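You operate a simulated robot arm through the tools that you are given. There is no shell and no other tool. Be economical: measure what you need, move in short steps, check, and stop when the job is done.

The job below is to be done with a simulated robot arm. You get a single attempt, and the scene is never put back.

## Task
Make the side drive safe and open the steel guard.
Fine: belt fork out, shaft brake on, blue tag on the frame peg, side idler to 0, all before the guard opens.
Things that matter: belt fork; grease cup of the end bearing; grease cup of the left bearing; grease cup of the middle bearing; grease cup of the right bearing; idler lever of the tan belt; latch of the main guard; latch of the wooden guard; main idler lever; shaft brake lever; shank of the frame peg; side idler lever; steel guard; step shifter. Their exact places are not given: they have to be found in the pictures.

The check looks at the end state, three seconds after you hand in, the way a careful person would. Anything else that was tipped, shoved, dropped, spilled or broken makes it a failure.

## Robot
A 7-joint arm with a two-finger parallel gripper on a trunk, on a base that drives. Base frame: it is fixed to the floor where the robot stands at the start and does not move with it; the origin is under the middle of the robot, x ahead of it, y to its left, z up. Readings come in m, degrees, newtons and seconds.
With the tool pointing down near the work surface it reaches from about 0.32 to 0.78 m from the robot's upright axis, wherever it stands. Its first joint turns from -166.0 to 166.0 degrees. Places, roughly: belt fork [0.4, 0, 0.9]; grease cup of the end bearing [-0.3, 1.3, 0.7]; grease cup of the left bearing [0.1, 1, 0.7]; grease cup of the middle bearing [0.5, 0.7, 0.7]; grease cup of the right bearing [0.8, 0.5, 0.7]; idler lever of the tan belt [-0.3, 1, 1.2]; latch of the main guard [0, -0.7, 0.7]; latch of the wooden guard [-0.1, 1, 0.8]; main idler lever [-0.2, -1, 0.9]; shaft brake lever [0.5, 0.6, 0.4]; shank of the frame peg [-1.3, 0.2, 0.9]; side idler lever [-1.4, 0.1, 0.6]; steel guard [-1.5, 0.1, 1.2]; step shifter [-0.3, 1.1, 1.1]. Payload 3.91 kg.
The TCP is the grasp point between the finger pads, 0.03 m short of the fingertips. In the tool frame z runs along the fingers and y along their closing line. Largest opening 0.11 m; finger width 0.02, thickness 0.01; the body of the gripper, 0.048 by 0.112 m, starts 0.055 m behind the TCP.
Orientation is that of the tool frame in the base frame, as [roll, pitch, yaw] about the fixed x, y, z axes, in that order (R = Rz(yaw) Ry(pitch) Rx(roll)). With the fingers straight down and closing along the base's y, the tool's x points along the base's -x, its y along +y and its z along -z.

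## Interface
- The arm moves only by the tool arm_command. Its argument "commands" is a list of rows, each an object (a shift or turn left out is 0, a gripper value left out holds the last) with "linear": the shift along the tool's x, y, z in m, a list of three; "angular": the turn, a rotation vector about the tool's x, y, z in degrees, a list of three; "jaw": the finger opening in m, from 0 to 0.11. In form: [{"linear": [x, y, z], "angular": [rx, ry, rz], "jaw": jaw}, ...]. A call has 1 to 8 rows; each row shifts and turns the commanded pose from where the row before left it, along the tool's axes as they then stand. Rows are played at 5 a second. More than 0.05 m and 8.6 degrees between two rows, or a gripper value outside its range, and nothing of the call is played. Where a pose cannot be reached the arm comes as near as it can. A force on the tool above 90 N (or 10 N above the force at the start of the call, whichever is more), or a blocked arm, ends the call early, and 0.2 s more pass. The fingers move at their own pace (about 0.153 m/s each) and stop on an object; they squeeze with about 36 N. The grip force told is the motor's: it shows also when the fingers shut on nothing. Time passes only in rows, and 0.2 s behind the last, so rows that do not move let the fingers close. The reply holds the time, the measured pose of the TCP, the force on the tool along the base axes, the opening and the grip force, in the units named above and with some noise, with the torque about the TCP (base axes, N m) and any sound that the robot's microphone picked up.
- Cameras (640 x 400 px; columns grow to the right, rows downward): "scene" is now at [-0.0019, 0.1817, 1.4625]; the picture's right is [0.38, -0.93, 0.00], its down [-0.67, -0.28, -0.69] and it looks along [0.63, 0.26, -0.73] (base axes); focal length 214 px, centre (320, 200). "wrist" rides on the gripper at [0.077, 0.007, -0.114] in the tool frame; the picture's right is [-0.09, 1.00, 0.00], its down [-0.80, -0.07, -0.59] and it looks along [-0.59, -0.05, 0.80] (tool axes); focal length 270 px, centre (320, 200).
- capture(camera): a new picture of that camera. It takes no simulated time.
- raise_lower(by): slides the trunk up (or, below 0, down) by that many m; the arm and the scene camera ride with it, the base frame stays. It gives what a move gives, with no picture.
- steer(legs): drives the robot by 1 to 6 legs, each [ahead, turn to the left] in m and degrees, along the robot's own axes; the way and the turn of a leg run together, so that a leg with both is an arc; at most 1.5 m and 180 degrees a leg. The arm and the cameras ride along, it lands a little off, and it stops where it bumps. It gives what a move gives.
- head_to(pan, tilt): turns the head with the scene camera to pan (to the left, within 155 degrees either way) and tilt (down, from -29 to 69), counted from straight ahead of the robot. It gives what a move gives.
- point_at(camera, pixels): for up to 12 pixels [column, row] of the newest picture of that camera ("zoom" is the newest enlarged one), the place [x, y, z] in the base frame of the surface seen there, good to about 0.002 m. It takes no simulated time.
- close_up(camera, box): a new picture of the part [left, top, right, bottom] of that camera's present view, enlarged. It takes no simulated time.
- job_done(): hands the job in; it is judged then, once.

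Go step by step. Measure first, check grasps and placings, and put right what went wrong. The budget is 80 turns and 68 pictures, counting those below and the enlarged ones. Unless the task says otherwise, let go and move clear before handing in, and close with one line.

The tools are called after ">>>" as name(argument=value, ...) on one line, values as JSON. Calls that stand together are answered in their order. arm_command: Moves the arm, as the interface text tells. Its arguments: {"type":"object","properties":{"commands":{"type":"array"}},"required":["commands"]} The other tools are called the same way: raise_lower (by) slides the trunk up or down; steer (legs) drives the base; head_to (pan, tilt) turns the head that bears the scene camera; capture (camera) takes a picture; point_at (camera, pixels) gives the place of the surface under pixels of a picture; close_up (camera, box) takes an enlarged picture of a part of a camera's view; job_done () hands the job in.

At the start:

```text
t: 0.0
position: [0.1548, 0.3812, 1.3431]
tcp_rot: [-180.0, 0.1, -179.9]
ft_force: [-0.2, 0.1, -0.3]
wrist_torque: [0.01, -0.02, 0.0]
grip_width: 0.11
finger_force: 0.0
trunk travel left (down, up): [-0.445, 0.165]
robot x, y, heading: [-0.0021, 0.0042, -0.4]
head pan, tilt: [22.2, 46.7]
```

scene: 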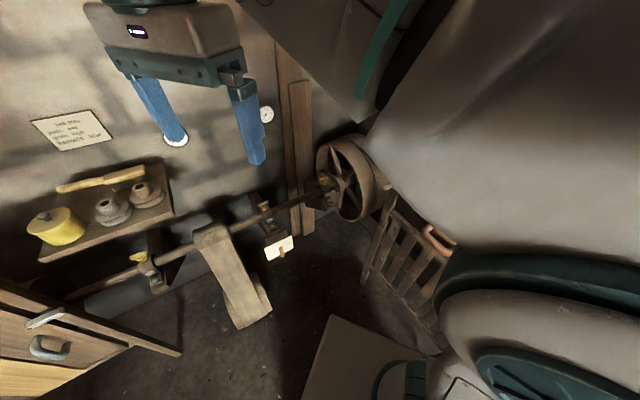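
wrist: 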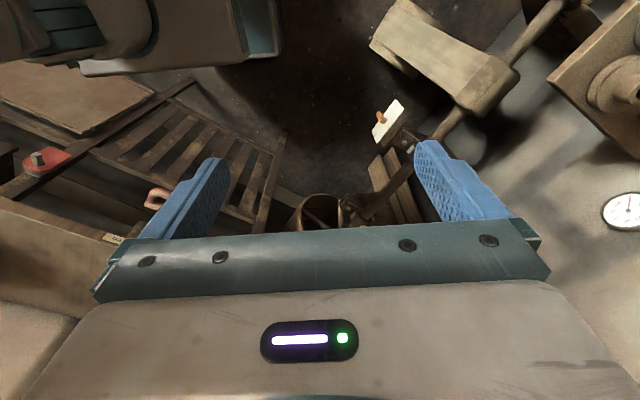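

The start picture shows a line shaft along the wall, a note on the wall at (70,130), and the arm blocking part of the view. I'll read the note and look ahead and around.

>>> close_up(camera="scene", box=[20, 95, 130, 165])

>>> close_up(camera="scene", box=[240, 120, 480, 340])

>>> head_to(pan=-30, tilt=45)

>>> capture(camera="scene")

```text
5.71 times, centred on (75, 130) of scene
```

zoom: 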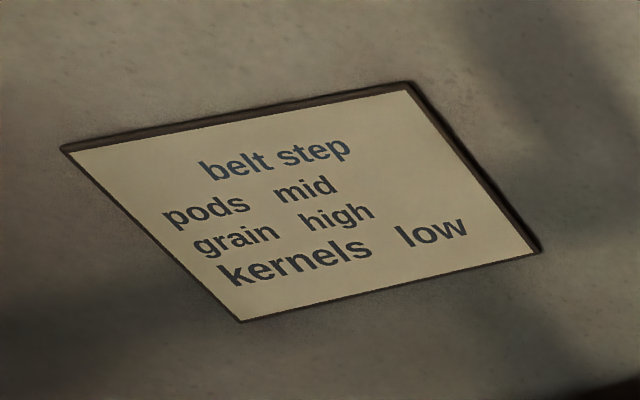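

```text
1.82 times, centred on (360, 230) of scene
```

zoom: 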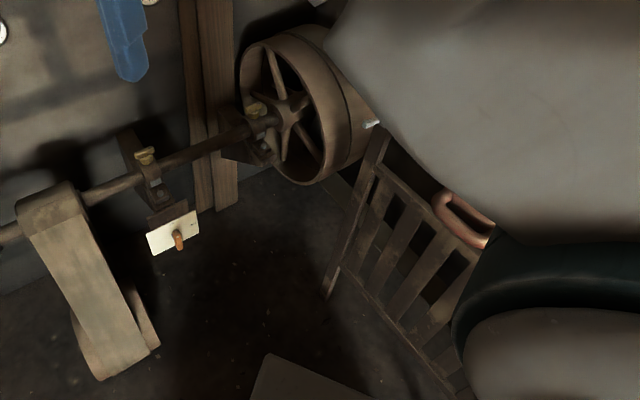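

```text
t: 1.2
position: [0.1555, 0.3816, 1.3442]
tcp_rot: [180.0, 0.0, -179.9]
ft_force: [0.3, 0.5, 0.2]
wrist_torque: [0.0, -0.01, 0.01]
grip_width: 0.11
finger_force: 0.0
trunk travel left (down, up): [-0.445, 0.165]
robot x, y, heading: [-0.0001, -0.0002, -0.2]
head pan, tilt: [-30.0, 45.0]
```

```text
63 pictures are left
```

scene: 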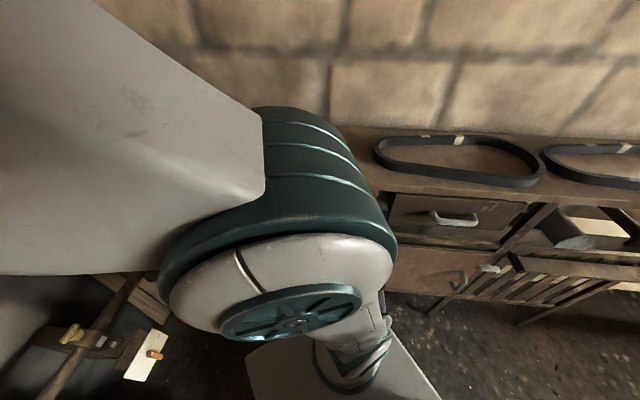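

The arm covers the middle; the bench with drive belts lies to the front right. I'll pan round to find the rest.

>>> head_to(pan=-80, tilt=35)

>>> capture(camera="scene")

>>> head_to(pan=-150, tilt=25)

>>> capture(camera="scene")

>>> head_to(pan=150, tilt=25)

>>> capture(camera="scene")

>>> head_to(pan=90, tilt=35)

>>> capture(camera="scene")

```text
t: 2.4
position: [0.1566, 0.3811, 1.3437]
tcp_rot: [180.0, 0.0, -180.0]
ft_force: [0.4, -0.6, 0.2]
wrist_torque: [0.0, -0.01, 0.02]
grip_width: 0.11
finger_force: 0.0
trunk travel left (down, up): [-0.445, 0.165]
robot x, y, heading: [0.0013, -0.0004, 0.2]
head pan, tilt: [-80.0, 35.0]
```

```text
62 pictures are left
```

scene: 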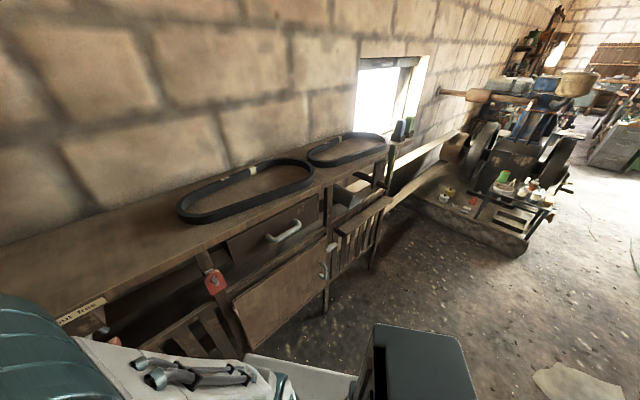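

```text
t: 3.8
position: [0.1557, 0.3822, 1.3428]
tcp_rot: [180.0, 0.0, -179.9]
ft_force: [0.4, 0.1, -0.1]
wrist_torque: [0.0, -0.02, 0.03]
grip_width: 0.1103
finger_force: 0.0
trunk travel left (down, up): [-0.445, 0.165]
robot x, y, heading: [-0.0003, -0.0011, -0.0]
head pan, tilt: [-150.0, 25.0]
```

```text
61 pictures are left
```

scene: 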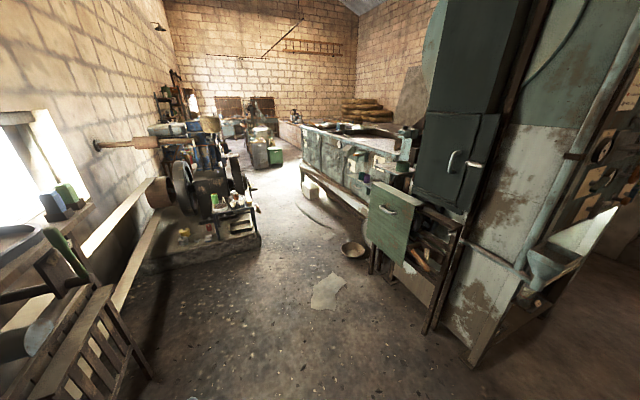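

```text
t: 7.9
position: [0.1565, 0.3812, 1.344]
tcp_rot: [180.0, 0.0, 180.0]
ft_force: [0.0, -0.5, -0.1]
wrist_torque: [0.01, 0.0, 0.0]
grip_width: 0.1099
finger_force: 0.1
trunk travel left (down, up): [-0.445, 0.165]
robot x, y, heading: [-0.0019, 0.0004, 0.0]
head pan, tilt: [150.0, 25.0]
```

```text
60 pictures are left
```

scene: 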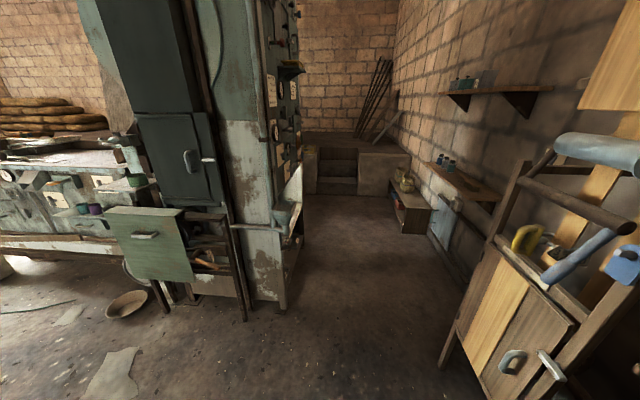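

```text
t: 9.2
position: [0.156, 0.38, 1.3422]
tcp_rot: [-180.0, 0.0, 180.0]
ft_force: [-0.1, 0.2, 1.1]
wrist_torque: [-0.06, 0.0, 0.02]
grip_width: 0.1103
finger_force: 0.1
trunk travel left (down, up): [-0.445, 0.165]
robot x, y, heading: [0.0, -0.0014, -0.2]
head pan, tilt: [90.0, 35.0]
```

```text
59 pictures are left
```

scene: 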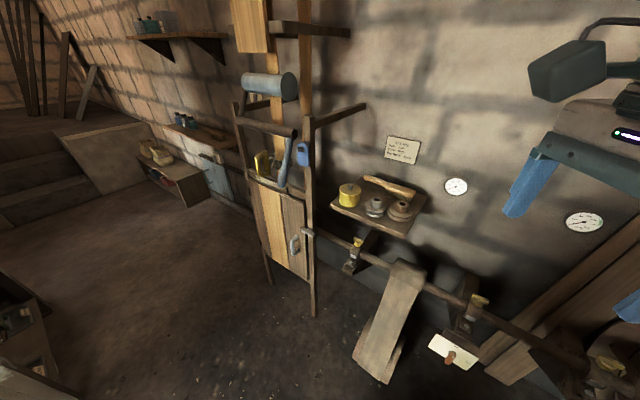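

In the pan-150 views the steel cabinet at the back (door at ~(180,160)) sits near the given steel guard place; a blue item at (625,265) hangs by the wooden rack. I'll zoom in on these.

>>> close_up(camera="scene", box=[220, 60, 340, 140])

>>> close_up(camera="scene", box=[220, 120, 340, 200])

>>> close_up(camera="scene", box=[400, 270, 580, 390])

>>> head_to(pan=155, tilt=30)

>>> close_up(camera="scene", box=[100, 60, 340, 320])

```text
5.00 times, centred on (280, 100) of scene
```

zoom: 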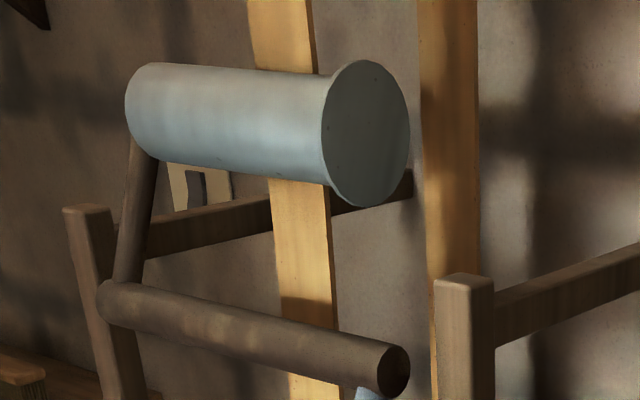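

```text
5.00 times, centred on (280, 160) of scene
```

zoom: 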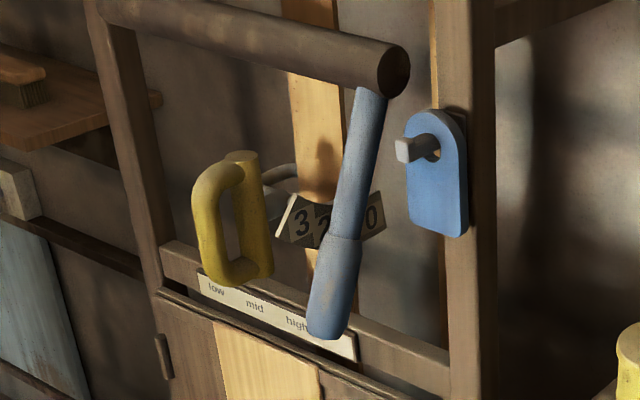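

```text
3.33 times, centred on (490, 330) of scene
```

zoom: 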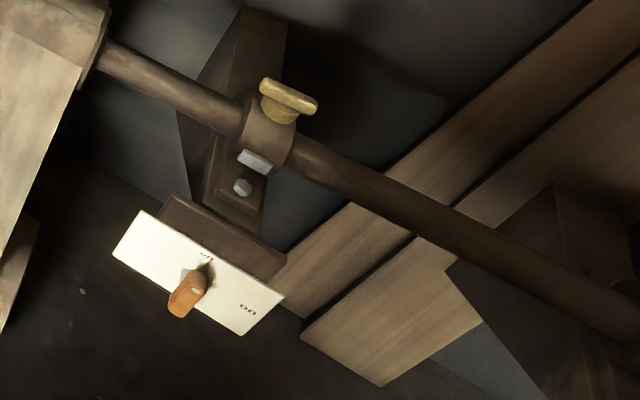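

```text
t: 10.5
position: [0.1555, 0.3814, 1.342]
tcp_rot: [-180.0, 0.1, -180.0]
ft_force: [0.1, -0.4, -0.5]
wrist_torque: [0.04, -0.02, 0.03]
grip_width: 0.1101
finger_force: 0.0
trunk travel left (down, up): [-0.445, 0.165]
robot x, y, heading: [0.0021, -0.0027, -0.1]
head pan, tilt: [154.7, 30.0]
```

```text
1.54 times, centred on (220, 190) of scene
```

zoom: 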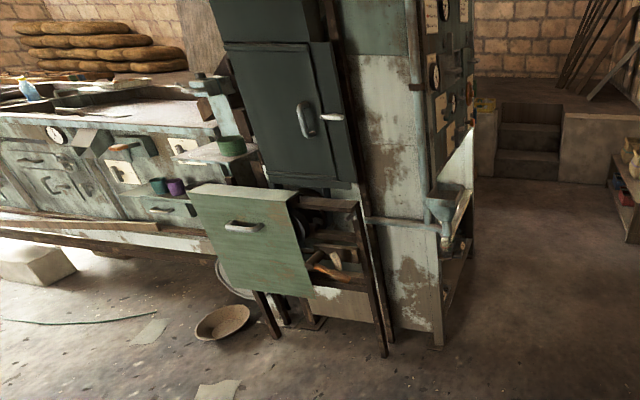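

The blue tag hangs on a hook on the wooden rack's post; the brake lever (orange) points at "off". I'll get rough places on the cabinet, and then look at the other views.

>>> point_at(camera="zoom", pixels=[[304, 120], [332, 117], [285, 170], [240, 227], [345, 258], [335, 275], [290, 200], [340, 205], [375, 350], [435, 340]])

>>> head_to(pan=100, tilt=25)

>>> close_up(camera="scene", box=[300, 100, 540, 320])

>>> head_to(pan=10, tilt=60)

>>> capture(camera="scene")

```text
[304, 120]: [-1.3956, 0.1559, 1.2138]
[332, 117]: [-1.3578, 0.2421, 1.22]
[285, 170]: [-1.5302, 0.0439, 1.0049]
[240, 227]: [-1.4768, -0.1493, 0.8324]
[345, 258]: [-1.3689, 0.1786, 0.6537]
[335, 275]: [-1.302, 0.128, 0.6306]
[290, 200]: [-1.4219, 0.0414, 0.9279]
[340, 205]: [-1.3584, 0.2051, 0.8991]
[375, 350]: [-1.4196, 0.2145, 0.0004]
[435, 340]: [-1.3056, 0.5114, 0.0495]
```

```text
t: 11.8
position: [0.156, 0.3814, 1.3433]
tcp_rot: [-180.0, 0.0, 180.0]
ft_force: [0.6, 0.1, 0.8]
wrist_torque: [0.01, -0.04, 0.02]
grip_width: 0.1098
finger_force: 0.0
trunk travel left (down, up): [-0.445, 0.165]
robot x, y, heading: [0.0017, 0.0009, -0.1]
head pan, tilt: [100.0, 25.0]
```

```text
1.82 times, centred on (420, 210) of scene
```

zoom: 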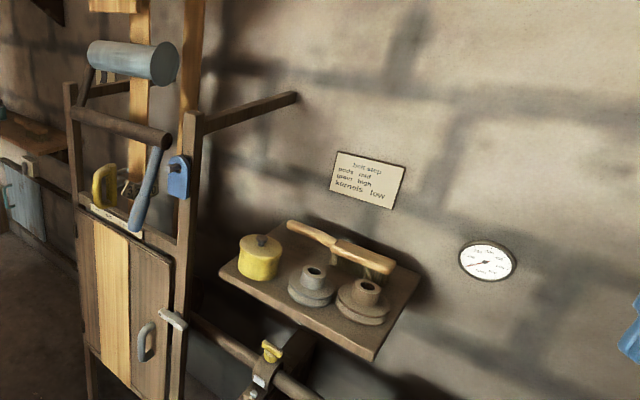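

```text
t: 13.4
position: [0.1553, 0.382, 1.3431]
tcp_rot: [180.0, 0.0, -179.9]
ft_force: [-0.4, -0.3, -0.2]
wrist_torque: [0.01, -0.03, -0.04]
grip_width: 0.1102
finger_force: 0.1
trunk travel left (down, up): [-0.445, 0.165]
robot x, y, heading: [0.002, 0.0056, 0.2]
head pan, tilt: [10.0, 60.0]
```

```text
53 pictures are left
```

scene: 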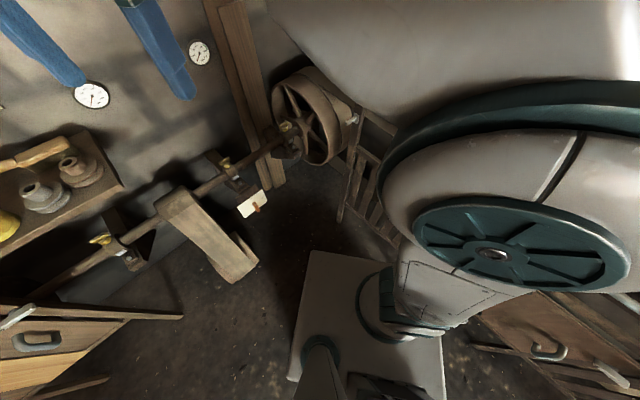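

The belt fork is hidden behind the elbow, but the wrist start picture shows a copper loop at (155,198), "main drive" label at (112,238). I'll measure those with the wrist picture.

>>> close_up(camera="wrist", box=[0, 80, 290, 270])

>>> point_at(camera="wrist", pixels=[[155, 197], [165, 192], [148, 205], [38, 158], [112, 238], [270, 145], [200, 140], [60, 90], [378, 118], [395, 112]])

>>> point_at(camera="scene", pixels=[[352, 118], [256, 208], [252, 196], [266, 208], [260, 205], [225, 162], [360, 140], [340, 215], [290, 130]])

```text
2.11 times, centred on (145, 175) of wrist
```

zoom: 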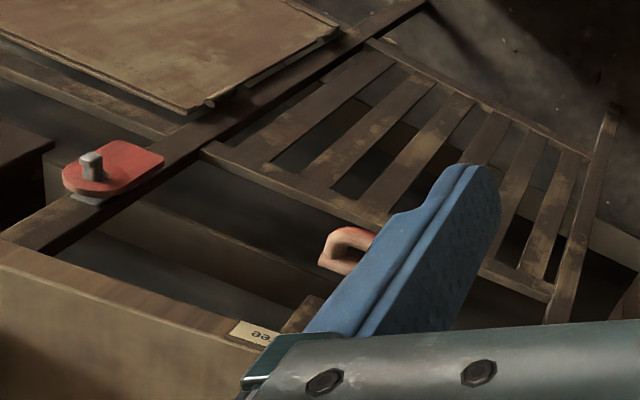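

```text
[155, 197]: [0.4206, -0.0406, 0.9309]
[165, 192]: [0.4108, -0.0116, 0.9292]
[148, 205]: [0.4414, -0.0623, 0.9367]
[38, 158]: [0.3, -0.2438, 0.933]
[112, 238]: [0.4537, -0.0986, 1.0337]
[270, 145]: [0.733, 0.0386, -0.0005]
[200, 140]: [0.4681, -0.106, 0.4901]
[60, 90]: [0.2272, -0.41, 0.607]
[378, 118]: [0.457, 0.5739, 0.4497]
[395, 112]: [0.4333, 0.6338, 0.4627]
```

```text
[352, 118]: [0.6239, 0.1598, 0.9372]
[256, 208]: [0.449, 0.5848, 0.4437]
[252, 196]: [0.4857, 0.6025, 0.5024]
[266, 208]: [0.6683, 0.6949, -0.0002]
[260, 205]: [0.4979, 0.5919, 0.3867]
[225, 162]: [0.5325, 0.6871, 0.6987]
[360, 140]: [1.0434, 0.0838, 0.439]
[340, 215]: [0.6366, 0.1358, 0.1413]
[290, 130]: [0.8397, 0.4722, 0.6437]
```

The fork loop is near (0.42,-0.04,0.93) on a bench front facing me diagonally. I'm too close for seeing it well, so I'll back off 0.3 m and look.

>>> steer(legs=[[-0.35, 0]])

>>> head_to(pan=-3, tilt=35)

>>> capture(camera="scene")

>>> capture(camera="wrist")

```text
t: 15.7
position: [-0.1951, 0.381, 1.3423]
tcp_rot: [179.9, 0.0, -179.9]
ft_force: [0.4, -0.1, -0.1]
wrist_torque: [-0.02, -0.02, 0.0]
grip_width: 0.1099
finger_force: 0.1
trunk travel left (down, up): [-0.445, 0.165]
robot x, y, heading: [-0.3498, -0.0, 0.1]
head pan, tilt: [10.0, 60.0]
```

```text
t: 16.6
position: [-0.1954, 0.3818, 1.3417]
tcp_rot: [-179.9, 0.1, -180.0]
ft_force: [0.1, 0.0, -0.4]
wrist_torque: [0.03, -0.03, 0.03]
grip_width: 0.11
finger_force: 0.0
trunk travel left (down, up): [-0.445, 0.165]
robot x, y, heading: [-0.3507, 0.0011, 0.0]
head pan, tilt: [-3.0, 35.0]
```

```text
51 pictures are left
```

scene: 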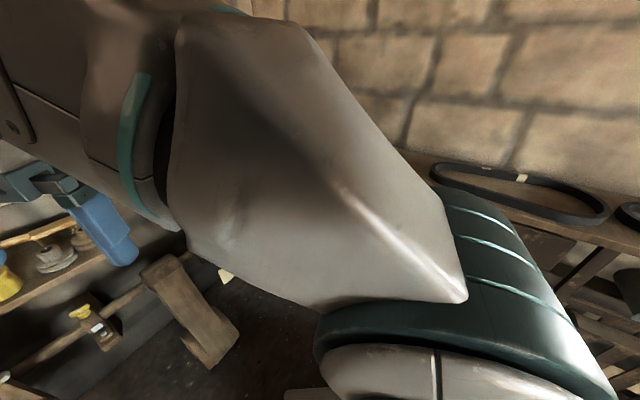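

```text
50 pictures are left
```

wrist: 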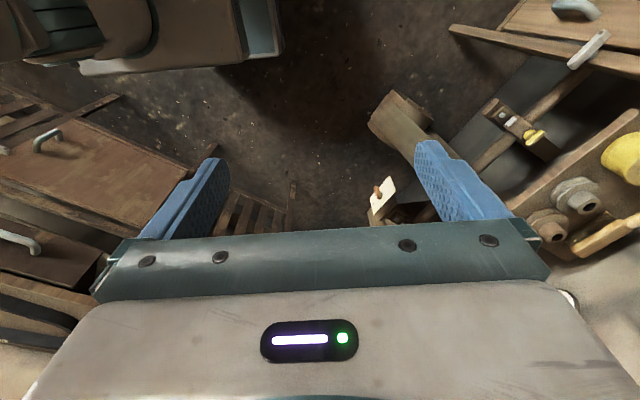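

The arm blocks the head view. I'll turn the tool 37° to face the bench and bring the gripper forward so that the wrist camera sees the fork.

>>> arm_command(commands=[{"angular": [0, 0, 7.4]}, {"angular": [0, 0, 7.4]}, {"angular": [0, 0, 7.4]}, {"angular": [0, 0, 7.4]}, {"angular": [0, 0, 7.4]}])

>>> arm_command(commands=[{"linear": [-0.05, 0, 0]}, {"linear": [-0.05, 0, 0]}, {"linear": [-0.05, 0, 0]}, {"linear": [-0.05, 0, 0], "angular": [0, 8, 0]}, {"linear": [0, 0, 0], "angular": [0, 8, 0]}, {"linear": [0, 0, 0], "angular": [0, 8, 0]}])

>>> capture(camera="wrist")

>>> capture(camera="scene")

```text
t: 17.8
position: [-0.1953, 0.3822, 1.3433]
tcp_rot: [180.0, -0.1, 142.8]
ft_force: [0.3, -0.3, 0.3]
wrist_torque: [0.01, 0.03, 0.01]
grip_width: 0.11
finger_force: 0.0
trunk travel left (down, up): [-0.445, 0.165]
robot x, y, heading: [-0.3529, -0.0019, -0.1]
head pan, tilt: [-3.0, 35.0]
```

```text
t: 19.2
position: [-0.0339, 0.2607, 1.3429]
tcp_rot: [180.0, -24.2, 143.2]
ft_force: [1.5, -1.0, 0.0]
wrist_torque: [0.07, 0.05, 0.0]
grip_width: 0.1099
finger_force: 0.0
trunk travel left (down, up): [-0.445, 0.165]
robot x, y, heading: [-0.3496, -0.0013, -0.2]
head pan, tilt: [-3.0, 35.0]
```

```text
49 pictures are left
```

wrist: 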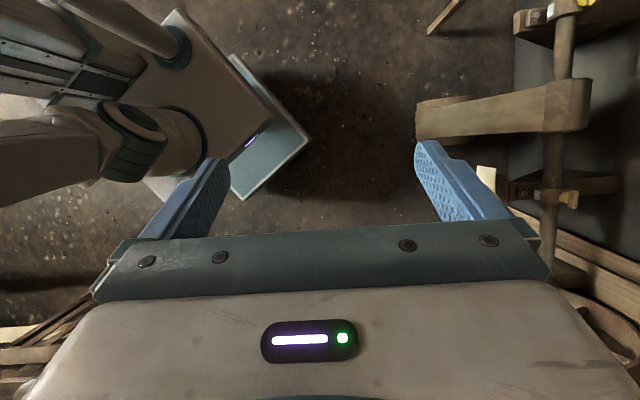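

```text
48 pictures are left
```

scene: 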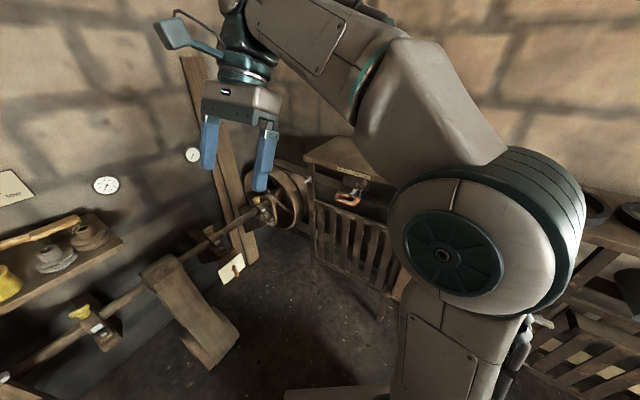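

The tilt went the wrong way, but the head camera now sees the fork at (348,197). Zooming in.

>>> close_up(camera="scene", box=[290, 130, 410, 220])

>>> point_at(camera="scene", pixels=[[340, 195], [348, 203], [357, 200], [352, 192], [343, 190], [339, 170], [365, 180], [305, 180], [320, 200], [370, 200]])

```text
4.44 times, centred on (350, 175) of scene
```

zoom: 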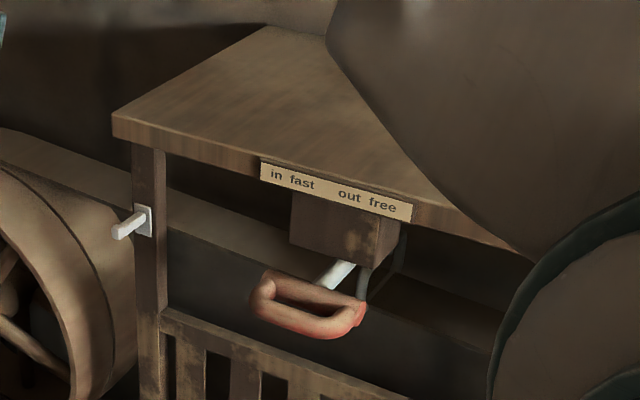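

```text
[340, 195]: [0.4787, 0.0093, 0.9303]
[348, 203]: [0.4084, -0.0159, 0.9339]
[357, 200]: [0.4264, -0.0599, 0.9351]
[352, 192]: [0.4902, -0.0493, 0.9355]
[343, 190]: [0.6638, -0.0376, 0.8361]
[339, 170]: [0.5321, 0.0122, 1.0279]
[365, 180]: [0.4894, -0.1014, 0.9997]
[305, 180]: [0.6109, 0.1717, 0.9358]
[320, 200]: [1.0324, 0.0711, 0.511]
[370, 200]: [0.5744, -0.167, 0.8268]
```

The label says "in fast | out free" and the copper D-handle sits below on a white rod. I'll measure the label, the block and the handle to find how it travels.

>>> point_at(camera="zoom", pixels=[[263, 172], [410, 212], [335, 192], [340, 225], [295, 235], [378, 240], [338, 272], [262, 285], [262, 305], [340, 328], [357, 315], [290, 280]])

>>> close_up(camera="scene", box=[325, 170, 373, 210])

>>> point_at(camera="zoom", pixels=[[320, 200]])

```text
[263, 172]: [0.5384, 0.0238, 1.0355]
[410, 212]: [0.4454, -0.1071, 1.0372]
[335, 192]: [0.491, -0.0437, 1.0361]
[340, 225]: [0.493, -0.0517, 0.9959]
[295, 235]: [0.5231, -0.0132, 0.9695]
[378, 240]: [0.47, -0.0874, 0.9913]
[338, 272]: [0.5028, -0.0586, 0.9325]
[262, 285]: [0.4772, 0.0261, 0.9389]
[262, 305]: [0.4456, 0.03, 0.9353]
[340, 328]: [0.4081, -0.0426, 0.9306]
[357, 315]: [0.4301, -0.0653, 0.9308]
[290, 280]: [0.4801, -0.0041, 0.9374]
```

```text
10.00 times, centred on (349, 190) of scene
```

zoom: 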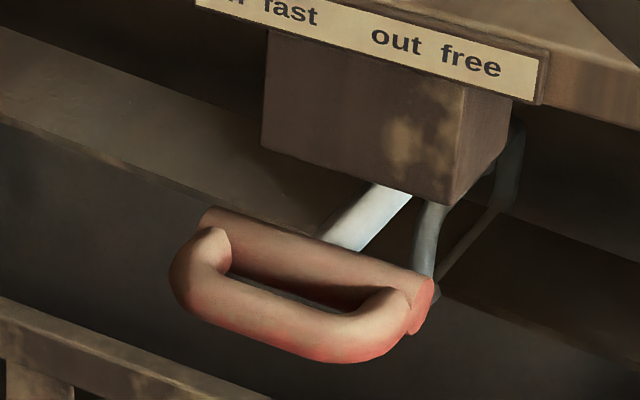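

```text
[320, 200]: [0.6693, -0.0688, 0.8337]
```

The handle, rod, block and label are all centred on each other, so the fork slides in/out along the bench normal n≈(0.815,-0.579): "out" = pull towards me. I'll turn the tool horizontal (fingers along n, closing vertically), with the gripper brought forward first.

>>> arm_command(commands=[{"angular": [0, -8, 0]}, {"angular": [0, -8, 0]}, {"angular": [0, -8, 0]}, {"linear": [-0.04, 0, 0.03]}, {"linear": [-0.04, 0, 0.03]}, {"linear": [-0.04, 0, 0.03]}, {"linear": [-0.04, 0, 0.03]}])

>>> arm_command(commands=[{"angular": [-4.62, -4.62, 4.62]}, {"angular": [-4.62, -4.62, 4.62]}, {"angular": [-4.62, -4.62, 4.62]}, {"angular": [-4.62, -4.62, 4.62]}, {"angular": [-4.62, -4.62, 4.62]}, {"angular": [-4.62, -4.62, 4.62]}, {"angular": [-4.62, -4.62, 4.62]}])

>>> arm_command(commands=[{"angular": [-4.62, -4.62, 4.62]}, {"angular": [-4.62, -4.62, 4.62]}, {"angular": [-4.62, -4.62, 4.62]}, {"angular": [-4.62, -4.62, 4.62]}, {"angular": [-4.62, -4.62, 4.62]}, {"angular": [-4.62, -4.62, 4.62]}, {"angular": [-4.62, -4.62, 4.62]}, {"angular": [-4.62, -4.62, 4.62]}])

>>> capture(camera="wrist")

>>> capture(camera="scene")

```text
t: 20.8
position: [0.0926, 0.1612, 1.2226]
tcp_rot: [-180.0, 0.0, 143.0]
ft_force: [0.1, 0.0, 0.0]
wrist_torque: [0.02, 0.0, 0.02]
grip_width: 0.1098
finger_force: 0.1
trunk travel left (down, up): [-0.445, 0.165]
robot x, y, heading: [-0.3478, 0.0017, -0.2]
head pan, tilt: [-3.0, 35.0]
```

```text
t: 22.4
position: [0.0923, 0.1646, 1.2233]
tcp_rot: [138.2, 19.5, 101.5]
ft_force: [0.4, -0.7, 0.5]
wrist_torque: [-0.01, -0.04, -0.01]
grip_width: 0.11
finger_force: 0.1
trunk travel left (down, up): [-0.445, 0.165]
robot x, y, heading: [-0.3509, -0.0004, -0.2]
head pan, tilt: [-3.0, 35.0]
```

```text
t: 23.6
position: [0.0791, 0.2358, 1.1859]
tcp_rot: [116.6, 9.0, 85.4]
ft_force: [0.4, -0.1, 0.3]
wrist_torque: [0.02, 0.0, 0.0]
grip_width: 0.1097
finger_force: 0.1
trunk travel left (down, up): [-0.445, 0.165]
robot x, y, heading: [-0.35, 0.0014, -0.0]
head pan, tilt: [-3.0, 35.0]
stopped in row 5: the arm was blocked; the commanded pose is now the measured one
```

```text
45 pictures are left
```

wrist: 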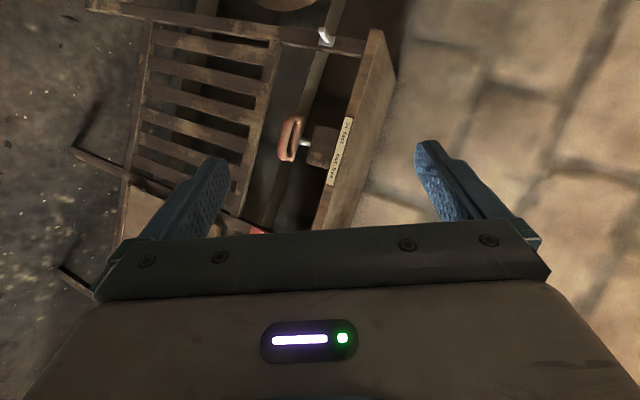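

```text
44 pictures are left
```

scene: 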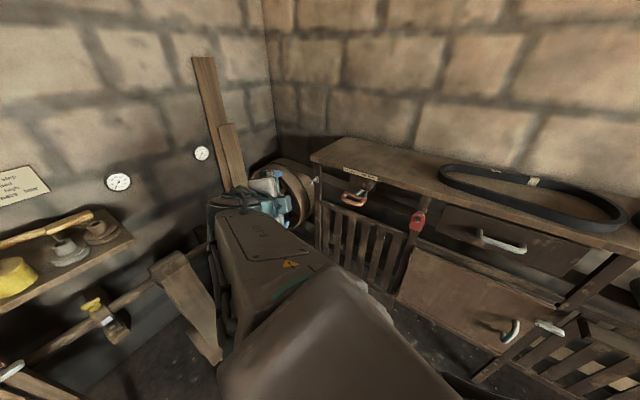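

The arm got blocked by its own limits mid-turn; it's at a 26° down tilt, which is good enough for gripping the bar. I'll go forward towards the handle while finishing only the yaw.

>>> arm_command(commands=[{"linear": [-0.0175, -0.011, 0.038]}, {"linear": [-0.0175, -0.011, 0.038]}, {"linear": [-0.0175, -0.011, 0.038]}, {"linear": [-0.0175, -0.011, 0.038]}, {"angular": [1.22, -5.85, 5.43]}, {"angular": [1.22, -5.85, 5.43]}, {"angular": [1.22, -5.85, 5.43]}, {"angular": [1.22, -5.85, 5.43]}])

>>> capture(camera="wrist")

```text
t: 24.3
position: [0.1525, 0.1584, 1.1122]
tcp_rot: [122.5, 2.5, 85.0]
ft_force: [-1.0, -0.1, -0.6]
wrist_torque: [-0.04, -0.01, -0.01]
grip_width: 0.1101
finger_force: 0.1
trunk travel left (down, up): [-0.445, 0.165]
robot x, y, heading: [-0.3485, 0.0001, -0.0]
head pan, tilt: [-3.0, 35.0]
stopped in row 3: the arm was blocked; the commanded pose is now the measured one
```

```text
43 pictures are left
```

wrist: 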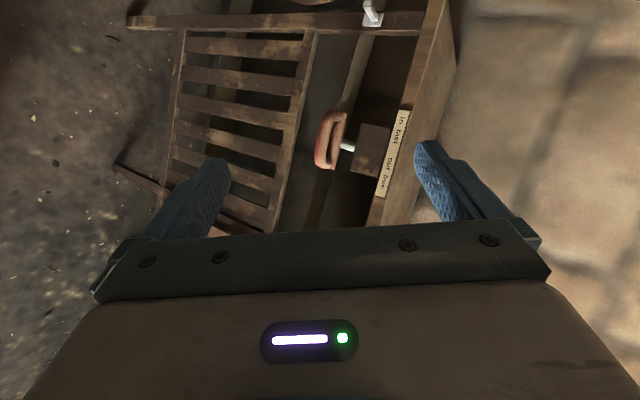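

The arm keeps blocking on that yaw, so I'll instead turn the base: its heading -30° brings the fingers in line with the bench normal, and I shift the base left with a short drive.

>>> steer(legs=[[0, 45], [0.27, 0], [0, -75.4], [-0.07, 0]])

>>> capture(camera="wrist")

```text
t: 32.1
position: [0.2924, 0.1127, 1.1111]
tcp_rot: [122.5, 2.6, 55.5]
ft_force: [-0.5, 0.2, 0.2]
wrist_torque: [0.0, -0.01, 0.0]
grip_width: 0.1101
finger_force: 0.0
trunk travel left (down, up): [-0.445, 0.165]
robot x, y, heading: [-0.2241, 0.2212, -29.3]
head pan, tilt: [-3.0, 35.0]
```

```text
42 pictures are left
```

wrist: 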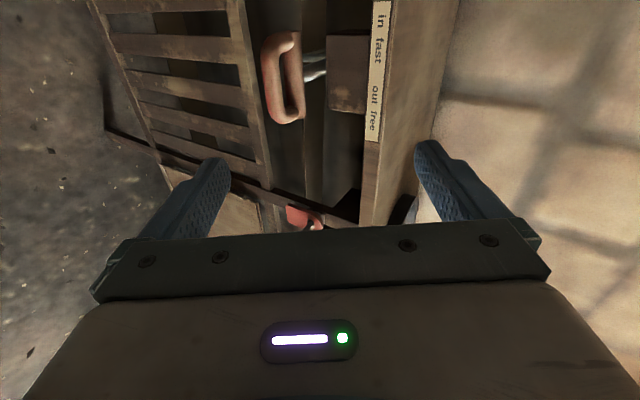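

Now aligned: the handle shows at (283,78). I'll measure it precisely.

>>> point_at(camera="wrist", pixels=[[270, 70], [272, 90], [270, 55], [293, 60], [296, 95], [288, 40], [290, 120], [312, 58], [350, 80], [340, 100], [260, 130]])

```text
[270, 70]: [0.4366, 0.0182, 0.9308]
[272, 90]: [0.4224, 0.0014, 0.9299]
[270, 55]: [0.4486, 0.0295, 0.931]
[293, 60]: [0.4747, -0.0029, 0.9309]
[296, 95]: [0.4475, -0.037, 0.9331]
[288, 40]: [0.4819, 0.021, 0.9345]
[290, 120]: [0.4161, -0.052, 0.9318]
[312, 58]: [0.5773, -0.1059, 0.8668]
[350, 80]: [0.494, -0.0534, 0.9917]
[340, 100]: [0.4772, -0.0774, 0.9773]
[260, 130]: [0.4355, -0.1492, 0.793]
```

Front bar centre ≈ (0.431,-0.003,0.925). I'll set the opening to 0.07, drop and approach along the fingers to within 5 cm, then check.

>>> arm_command(commands=[{"linear": [-0.0045, -0.03, 0], "jaw": 0.075}, {"linear": [-0.0045, -0.031, 0]}, {"linear": [0, 0, 0.05]}, {"linear": [0, 0, 0.05]}, {"linear": [0, 0, 0.05]}, {"linear": [0, 0, 0.04]}])

>>> capture(camera="wrist")

>>> capture(camera="scene")

```text
t: 33.5
position: [0.3877, 0.0257, 0.9591]
tcp_rot: [122.6, 2.5, 55.4]
ft_force: [-0.2, -0.7, -0.1]
wrist_torque: [0.0, -0.01, 0.0]
grip_width: 0.0748
finger_force: 0.1
trunk travel left (down, up): [-0.445, 0.165]
robot x, y, heading: [-0.2239, 0.2235, -29.7]
head pan, tilt: [-3.0, 35.0]
```

```text
41 pictures are left
```

wrist: 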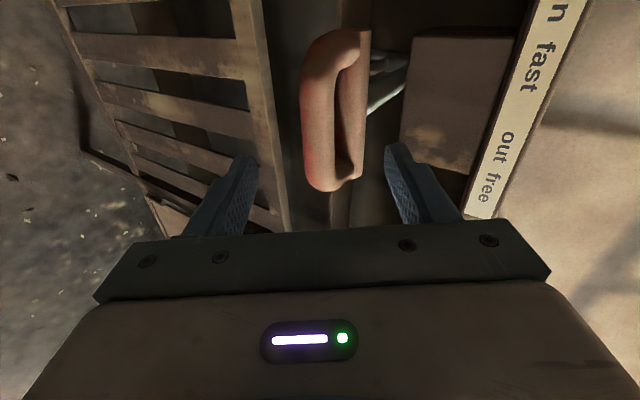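

```text
40 pictures are left
```

scene: 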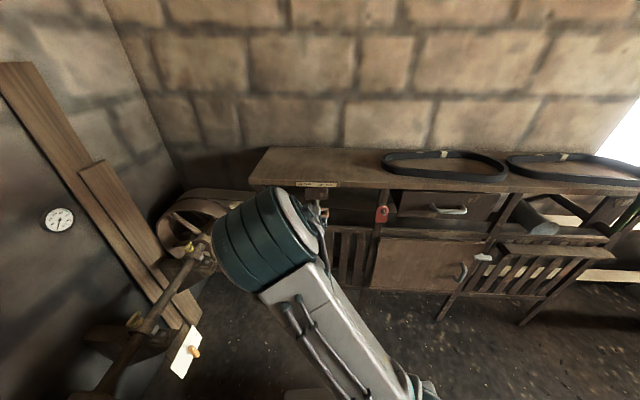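

The handle lies between the fingers. I'll advance the last 6 cm and close.

>>> arm_command(commands=[{"linear": [0, 0, 0.03]}, {"linear": [0, 0, 0.03]}, {"jaw": 0}, {"jaw": 0}, {"jaw": 0}])

>>> capture(camera="wrist")

```text
t: 34.7
position: [0.4287, -0.004, 0.9253]
tcp_rot: [122.9, 2.5, 55.4]
ft_force: [-1.8, 0.6, -14.2]
wrist_torque: [0.77, -0.59, -0.52]
grip_width: 0.0235
finger_force: 45.3
trunk travel left (down, up): [-0.445, 0.165]
robot x, y, heading: [-0.2204, 0.2233, -29.7]
head pan, tilt: [-3.0, 35.0]
```

```text
39 pictures are left
```

wrist: 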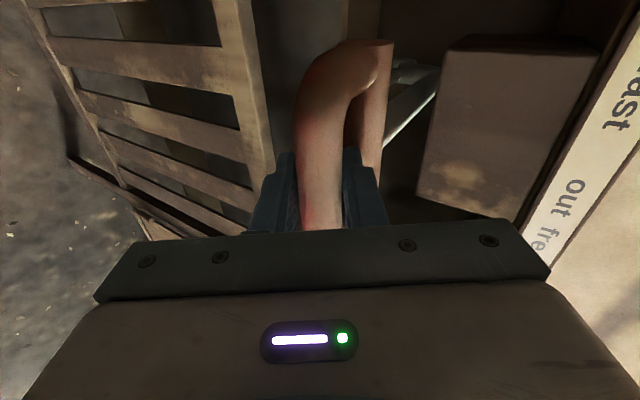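

The bar is gripped (0.0235 m, 45 N). Now I'll pull it straight out along -n in small steps and watch the force.

>>> arm_command(commands=[{"linear": [0.0003, -0.0107, -0.0169]}, {"linear": [0.0003, -0.0107, -0.0169]}, {"linear": [0.0003, -0.0107, -0.0169]}])

```text
t: 35.5
position: [0.3811, 0.0332, 0.9258]
tcp_rot: [122.9, 2.6, 55.5]
ft_force: [-1.2, 0.9, -17.0]
wrist_torque: [0.69, -0.09, -0.79]
grip_width: 0.0234
finger_force: 45.3
trunk travel left (down, up): [-0.445, 0.165]
robot x, y, heading: [-0.2242, 0.2226, -29.5]
head pan, tilt: [-3.0, 35.0]
```

It moves with little force and the grip is unchanged. Continue till a stop is felt.

>>> arm_command(commands=[{"linear": [0.0003, -0.0054, -0.0084]}, {"linear": [0.0003, -0.0054, -0.0084]}, {"linear": [0.0003, -0.0054, -0.0084]}])

>>> capture(camera="wrist")

```text
t: 36.3
position: [0.3553, 0.05, 0.9248]
tcp_rot: [122.8, 2.5, 55.5]
ft_force: [-6.3, 1.5, -21.7]
wrist_torque: [0.7, -0.58, -0.36]
grip_width: 0.0236
finger_force: 45.0
trunk travel left (down, up): [-0.445, 0.165]
robot x, y, heading: [-0.2218, 0.2209, -29.5]
head pan, tilt: [-3.0, 35.0]
```

```text
38 pictures are left
```

wrist: 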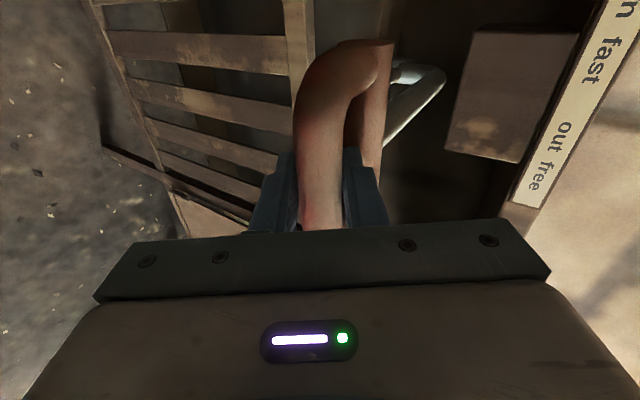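

The fork is sliding out with the rod following (420,85). Force rises a bit; I'll pull a little more to reach its stop.

>>> arm_command(commands=[{"linear": [0.0003, -0.0054, -0.0084]}, {"linear": [0.0003, -0.0054, -0.0084]}, {"linear": [0.0003, -0.0054, -0.0084]}])

```text
t: 37.1
position: [0.3409, 0.0606, 0.9332]
tcp_rot: [121.5, 1.9, 55.3]
ft_force: [49.0, -41.6, 30.0]
wrist_torque: [0.02, -0.87, -1.0]
grip_width: 0.0237
finger_force: 44.5
trunk travel left (down, up): [-0.445, 0.165]
robot x, y, heading: [-0.2239, 0.2237, -29.9]
head pan, tilt: [-3.0, 35.0]
```

The stop is felt (about 64 N after ~0.11 m of travel). I'll ease the tension slightly, let go and back out.

>>> arm_command(commands=[{"linear": [0, 0.004, 0.007]}, {"jaw": 0.08}, {"jaw": 0.08}, {"linear": [0, 0, -0.04]}, {"linear": [0, 0, -0.05]}, {"linear": [0, 0, -0.05]}])

>>> capture(camera="wrist")

>>> head_to(pan=40, tilt=50)

>>> capture(camera="scene")

```text
t: 38.5
position: [0.2439, 0.1348, 1.0021]
tcp_rot: [122.7, 2.6, 55.4]
ft_force: [-0.1, 1.2, -0.2]
wrist_torque: [-0.02, 0.0, -0.01]
grip_width: 0.0799
finger_force: 0.1
trunk travel left (down, up): [-0.445, 0.165]
robot x, y, heading: [-0.2184, 0.2218, -29.6]
head pan, tilt: [-3.0, 35.0]
```

```text
37 pictures are left
```

wrist: 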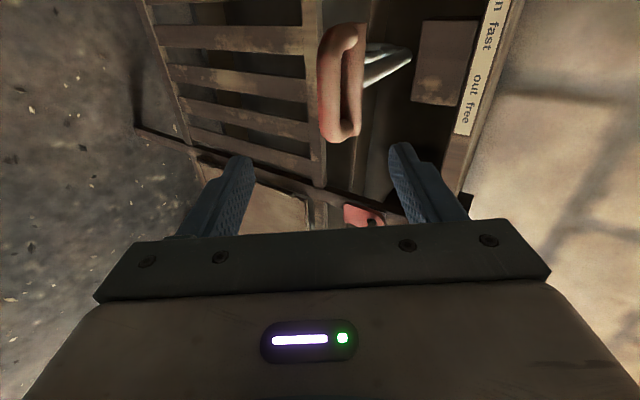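

```text
t: 39.6
position: [0.2455, 0.1325, 1.002]
tcp_rot: [122.8, 2.6, 55.3]
ft_force: [-1.5, 0.0, 0.3]
wrist_torque: [-0.02, -0.04, -0.02]
grip_width: 0.08
finger_force: 0.1
trunk travel left (down, up): [-0.445, 0.165]
robot x, y, heading: [-0.2209, 0.227, -29.6]
head pan, tilt: [40.0, 50.0]
```

```text
36 pictures are left
```

scene: 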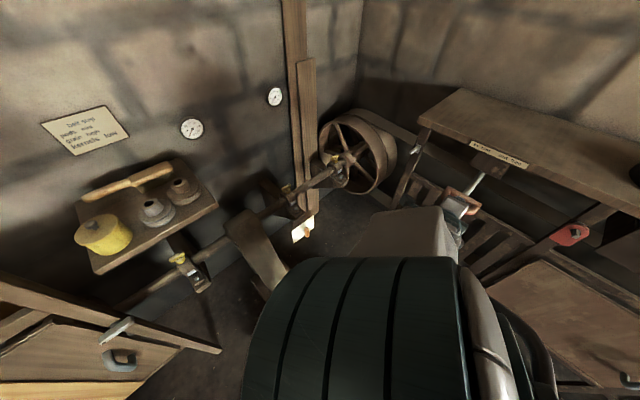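

The fork is out (handle now ~0.1 m clear of the block). Next is the brake: zoom on (302,228).

>>> close_up(camera="scene", box=[270, 195, 342, 255])

>>> point_at(camera="zoom", pixels=[[200, 240], [390, 190], [380, 140], [220, 380], [400, 270], [280, 240], [330, 240], [310, 300], [340, 280]])

```text
6.67 times, centred on (306, 225) of scene
```

zoom: 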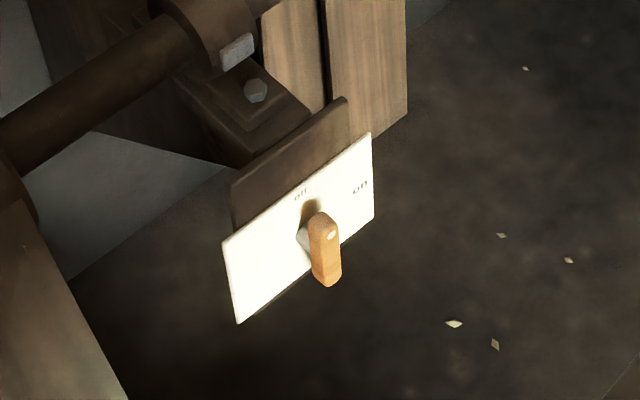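

```text
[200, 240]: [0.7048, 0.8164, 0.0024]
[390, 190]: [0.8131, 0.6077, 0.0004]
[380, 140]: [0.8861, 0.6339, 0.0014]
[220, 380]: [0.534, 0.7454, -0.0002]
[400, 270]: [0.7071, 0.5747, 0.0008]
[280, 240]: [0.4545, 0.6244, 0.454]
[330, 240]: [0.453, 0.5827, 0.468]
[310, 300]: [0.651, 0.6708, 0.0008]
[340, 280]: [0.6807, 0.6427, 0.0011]
```

The lever is a rotary knob (orange, pointing up to "off"; "on" is at the right, i.e. a clockwise quarter turn) on a plate facing about (-0.59,-0.81) at z≈0.45. I'll drive around with the arm clear of the fork to (-0.08,0.06), heading 60°.

>>> steer(legs=[[0, 80], [0, 79.6], [-0.215, 0], [0, -70]])

>>> head_to(pan=-18, tilt=50)

>>> capture(camera="scene")

```text
t: 51.1
position: [0.01, 0.5233, 1.0028]
tcp_rot: [122.7, 2.6, 145.0]
ft_force: [0.4, -0.6, 0.3]
wrist_torque: [-0.01, 0.03, 0.0]
grip_width: 0.08
finger_force: 0.1
trunk travel left (down, up): [-0.445, 0.165]
robot x, y, heading: [-0.0828, 0.0574, 59.9]
head pan, tilt: [40.0, 50.0]
```

```text
t: 52.4
position: [0.0106, 0.5229, 1.003]
tcp_rot: [122.7, 2.5, 145.0]
ft_force: [-0.7, -0.3, -0.8]
wrist_torque: [-0.02, 0.02, 0.02]
grip_width: 0.0799
finger_force: 0.0
trunk travel left (down, up): [-0.445, 0.165]
robot x, y, heading: [-0.0819, 0.0591, 59.9]
head pan, tilt: [-18.0, 50.0]
```

```text
34 pictures are left
```

scene: 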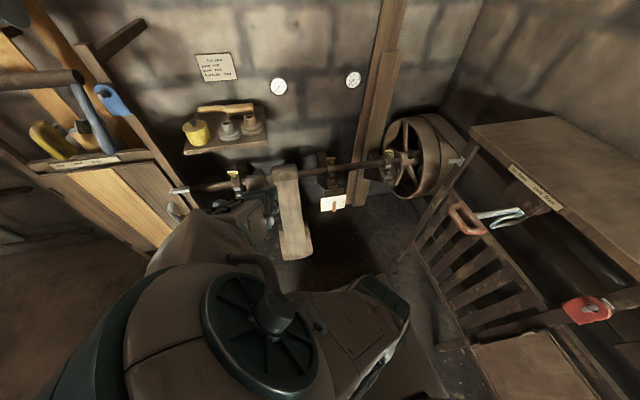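

Well placed; the brake plate shows at (333,203), the fork visibly out at (466,218). I'll zoom both the plate and the blue tag at (108,98).

>>> close_up(camera="scene", box=[305, 180, 361, 220])

>>> point_at(camera="zoom", pixels=[[190, 200], [440, 175], [320, 250], [340, 250], [335, 270], [342, 290], [320, 225], [190, 300], [420, 270], [340, 220]])

>>> close_up(camera="scene", box=[70, 60, 170, 140])

>>> point_at(camera="zoom", pixels=[[170, 170], [220, 200], [270, 250], [290, 280], [200, 220], [250, 150]])

```text
10.00 times, centred on (333, 200) of scene
```

zoom: 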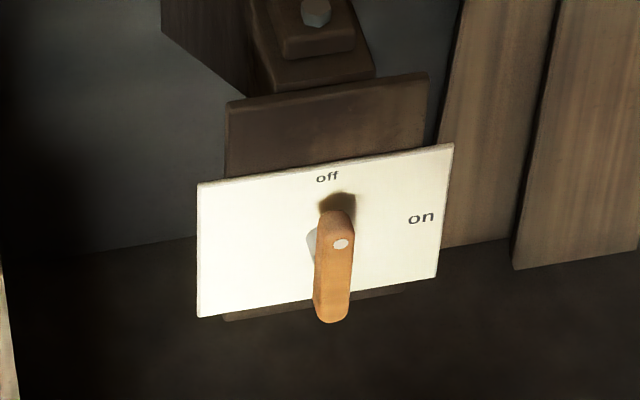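

```text
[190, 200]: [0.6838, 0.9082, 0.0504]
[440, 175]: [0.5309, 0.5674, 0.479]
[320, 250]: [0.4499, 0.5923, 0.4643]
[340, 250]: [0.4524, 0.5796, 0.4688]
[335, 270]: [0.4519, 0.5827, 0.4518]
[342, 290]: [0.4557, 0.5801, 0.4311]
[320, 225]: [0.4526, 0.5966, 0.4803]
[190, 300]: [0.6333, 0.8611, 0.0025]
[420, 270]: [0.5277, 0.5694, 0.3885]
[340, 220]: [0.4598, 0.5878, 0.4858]
```

```text
5.00 times, centred on (120, 100) of scene
```

zoom: 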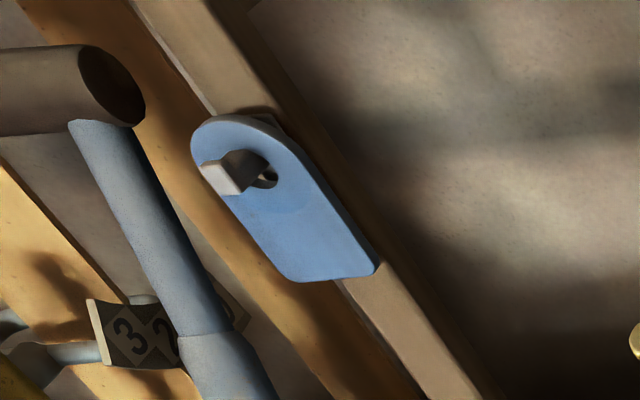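

```text
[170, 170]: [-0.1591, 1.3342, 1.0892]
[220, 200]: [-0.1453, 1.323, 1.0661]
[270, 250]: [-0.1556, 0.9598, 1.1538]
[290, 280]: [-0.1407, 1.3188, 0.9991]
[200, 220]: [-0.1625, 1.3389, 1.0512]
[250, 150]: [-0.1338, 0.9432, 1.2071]
```

Knob bar ≈ (0.460,0.589), z 0.42–0.488, plate at depth 0.773 along u=(0.59,0.81). I need the belt casing's place beside it and the tag details, so measure a few points.

>>> point_at(camera="scene", pixels=[[285, 215], [290, 255], [308, 250], [300, 200], [298, 172], [280, 175], [310, 258], [332, 180]])

>>> arm_command(commands=[{"linear": [-0.05, 0, 0]}, {"linear": [-0.05, 0, 0]}, {"linear": [-0.05, 0, 0]}, {"linear": [-0.05, 0, 0]}, {"linear": [-0.05, 0, 0]}, {"linear": [-0.05, 0, 0]}])

```text
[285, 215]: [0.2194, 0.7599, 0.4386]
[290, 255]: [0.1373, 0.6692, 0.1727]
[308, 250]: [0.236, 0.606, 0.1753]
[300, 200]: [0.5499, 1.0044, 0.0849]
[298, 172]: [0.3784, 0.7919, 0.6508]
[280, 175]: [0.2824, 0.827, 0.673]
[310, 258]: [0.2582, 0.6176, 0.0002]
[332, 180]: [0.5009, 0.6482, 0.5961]
```

```text
t: 53.8
position: [0.2623, 0.3912, 1.0376]
tcp_rot: [122.8, 2.5, 145.0]
ft_force: [0.7, 1.0, 0.2]
wrist_torque: [0.01, -0.01, -0.01]
grip_width: 0.0801
finger_force: 0.0
out of reach, approached as far as the arm can: row 1, 2, 3, 4
trunk travel left (down, up): [-0.445, 0.165]
robot x, y, heading: [-0.0839, 0.0593, 59.9]
head pan, tilt: [-18.0, 50.0]
```

The belt casing is ~0.2 m left of the knob, fine. Before lowering the trunk I check where the elbow is with respect to the fork handle.

>>> capture(camera="scene")

```text
31 pictures are left
```

scene: 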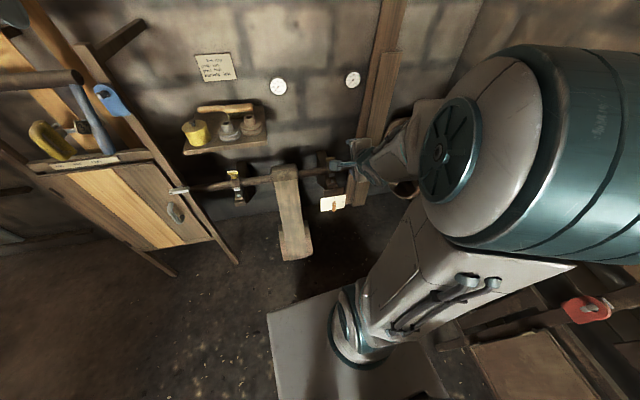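

The elbow swung to the right towards the bench; I need its height and position relative to the fork.

>>> point_at(camera="scene", pixels=[[440, 160], [480, 200], [520, 230], [620, 250], [600, 150], [560, 60], [400, 150], [480, 280], [450, 100], [570, 270]])

```text
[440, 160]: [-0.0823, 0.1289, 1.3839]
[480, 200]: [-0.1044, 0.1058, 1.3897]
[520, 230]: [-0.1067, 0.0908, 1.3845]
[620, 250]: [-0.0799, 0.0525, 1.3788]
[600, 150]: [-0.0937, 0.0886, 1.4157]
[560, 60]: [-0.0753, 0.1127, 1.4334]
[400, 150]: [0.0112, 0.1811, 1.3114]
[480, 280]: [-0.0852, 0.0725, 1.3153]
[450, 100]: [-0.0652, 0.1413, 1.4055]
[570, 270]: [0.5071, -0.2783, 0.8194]
```

The elbow is really right over the robot's own axis (close to the camera), well clear of the fork. Lower the trunk.

>>> raise_lower(by=-0.44)

>>> arm_command(commands=[{"angular": [0, 0, -8.2]}, {"angular": [0, 0, -8.2]}, {"angular": [0, 0, -8.2]}, {"angular": [0, 0, -8.2]}, {"angular": [0, 0, -8.2]}, {"angular": [0, 0, -8.2]}, {"angular": [0, 0, -8.2]}])

```text
refused: -0.44 is not a number from -0.4 to 0.4
```

```text
t: 55.4
position: [0.2643, 0.393, 1.0388]
tcp_rot: [142.5, 47.3, -172.9]
ft_force: [0.1, 0.7, 0.4]
wrist_torque: [-0.03, 0.01, 0.0]
grip_width: 0.08
finger_force: 0.0
trunk travel left (down, up): [-0.445, 0.165]
robot x, y, heading: [-0.087, 0.0577, 59.6]
head pan, tilt: [-18.0, 50.0]
```

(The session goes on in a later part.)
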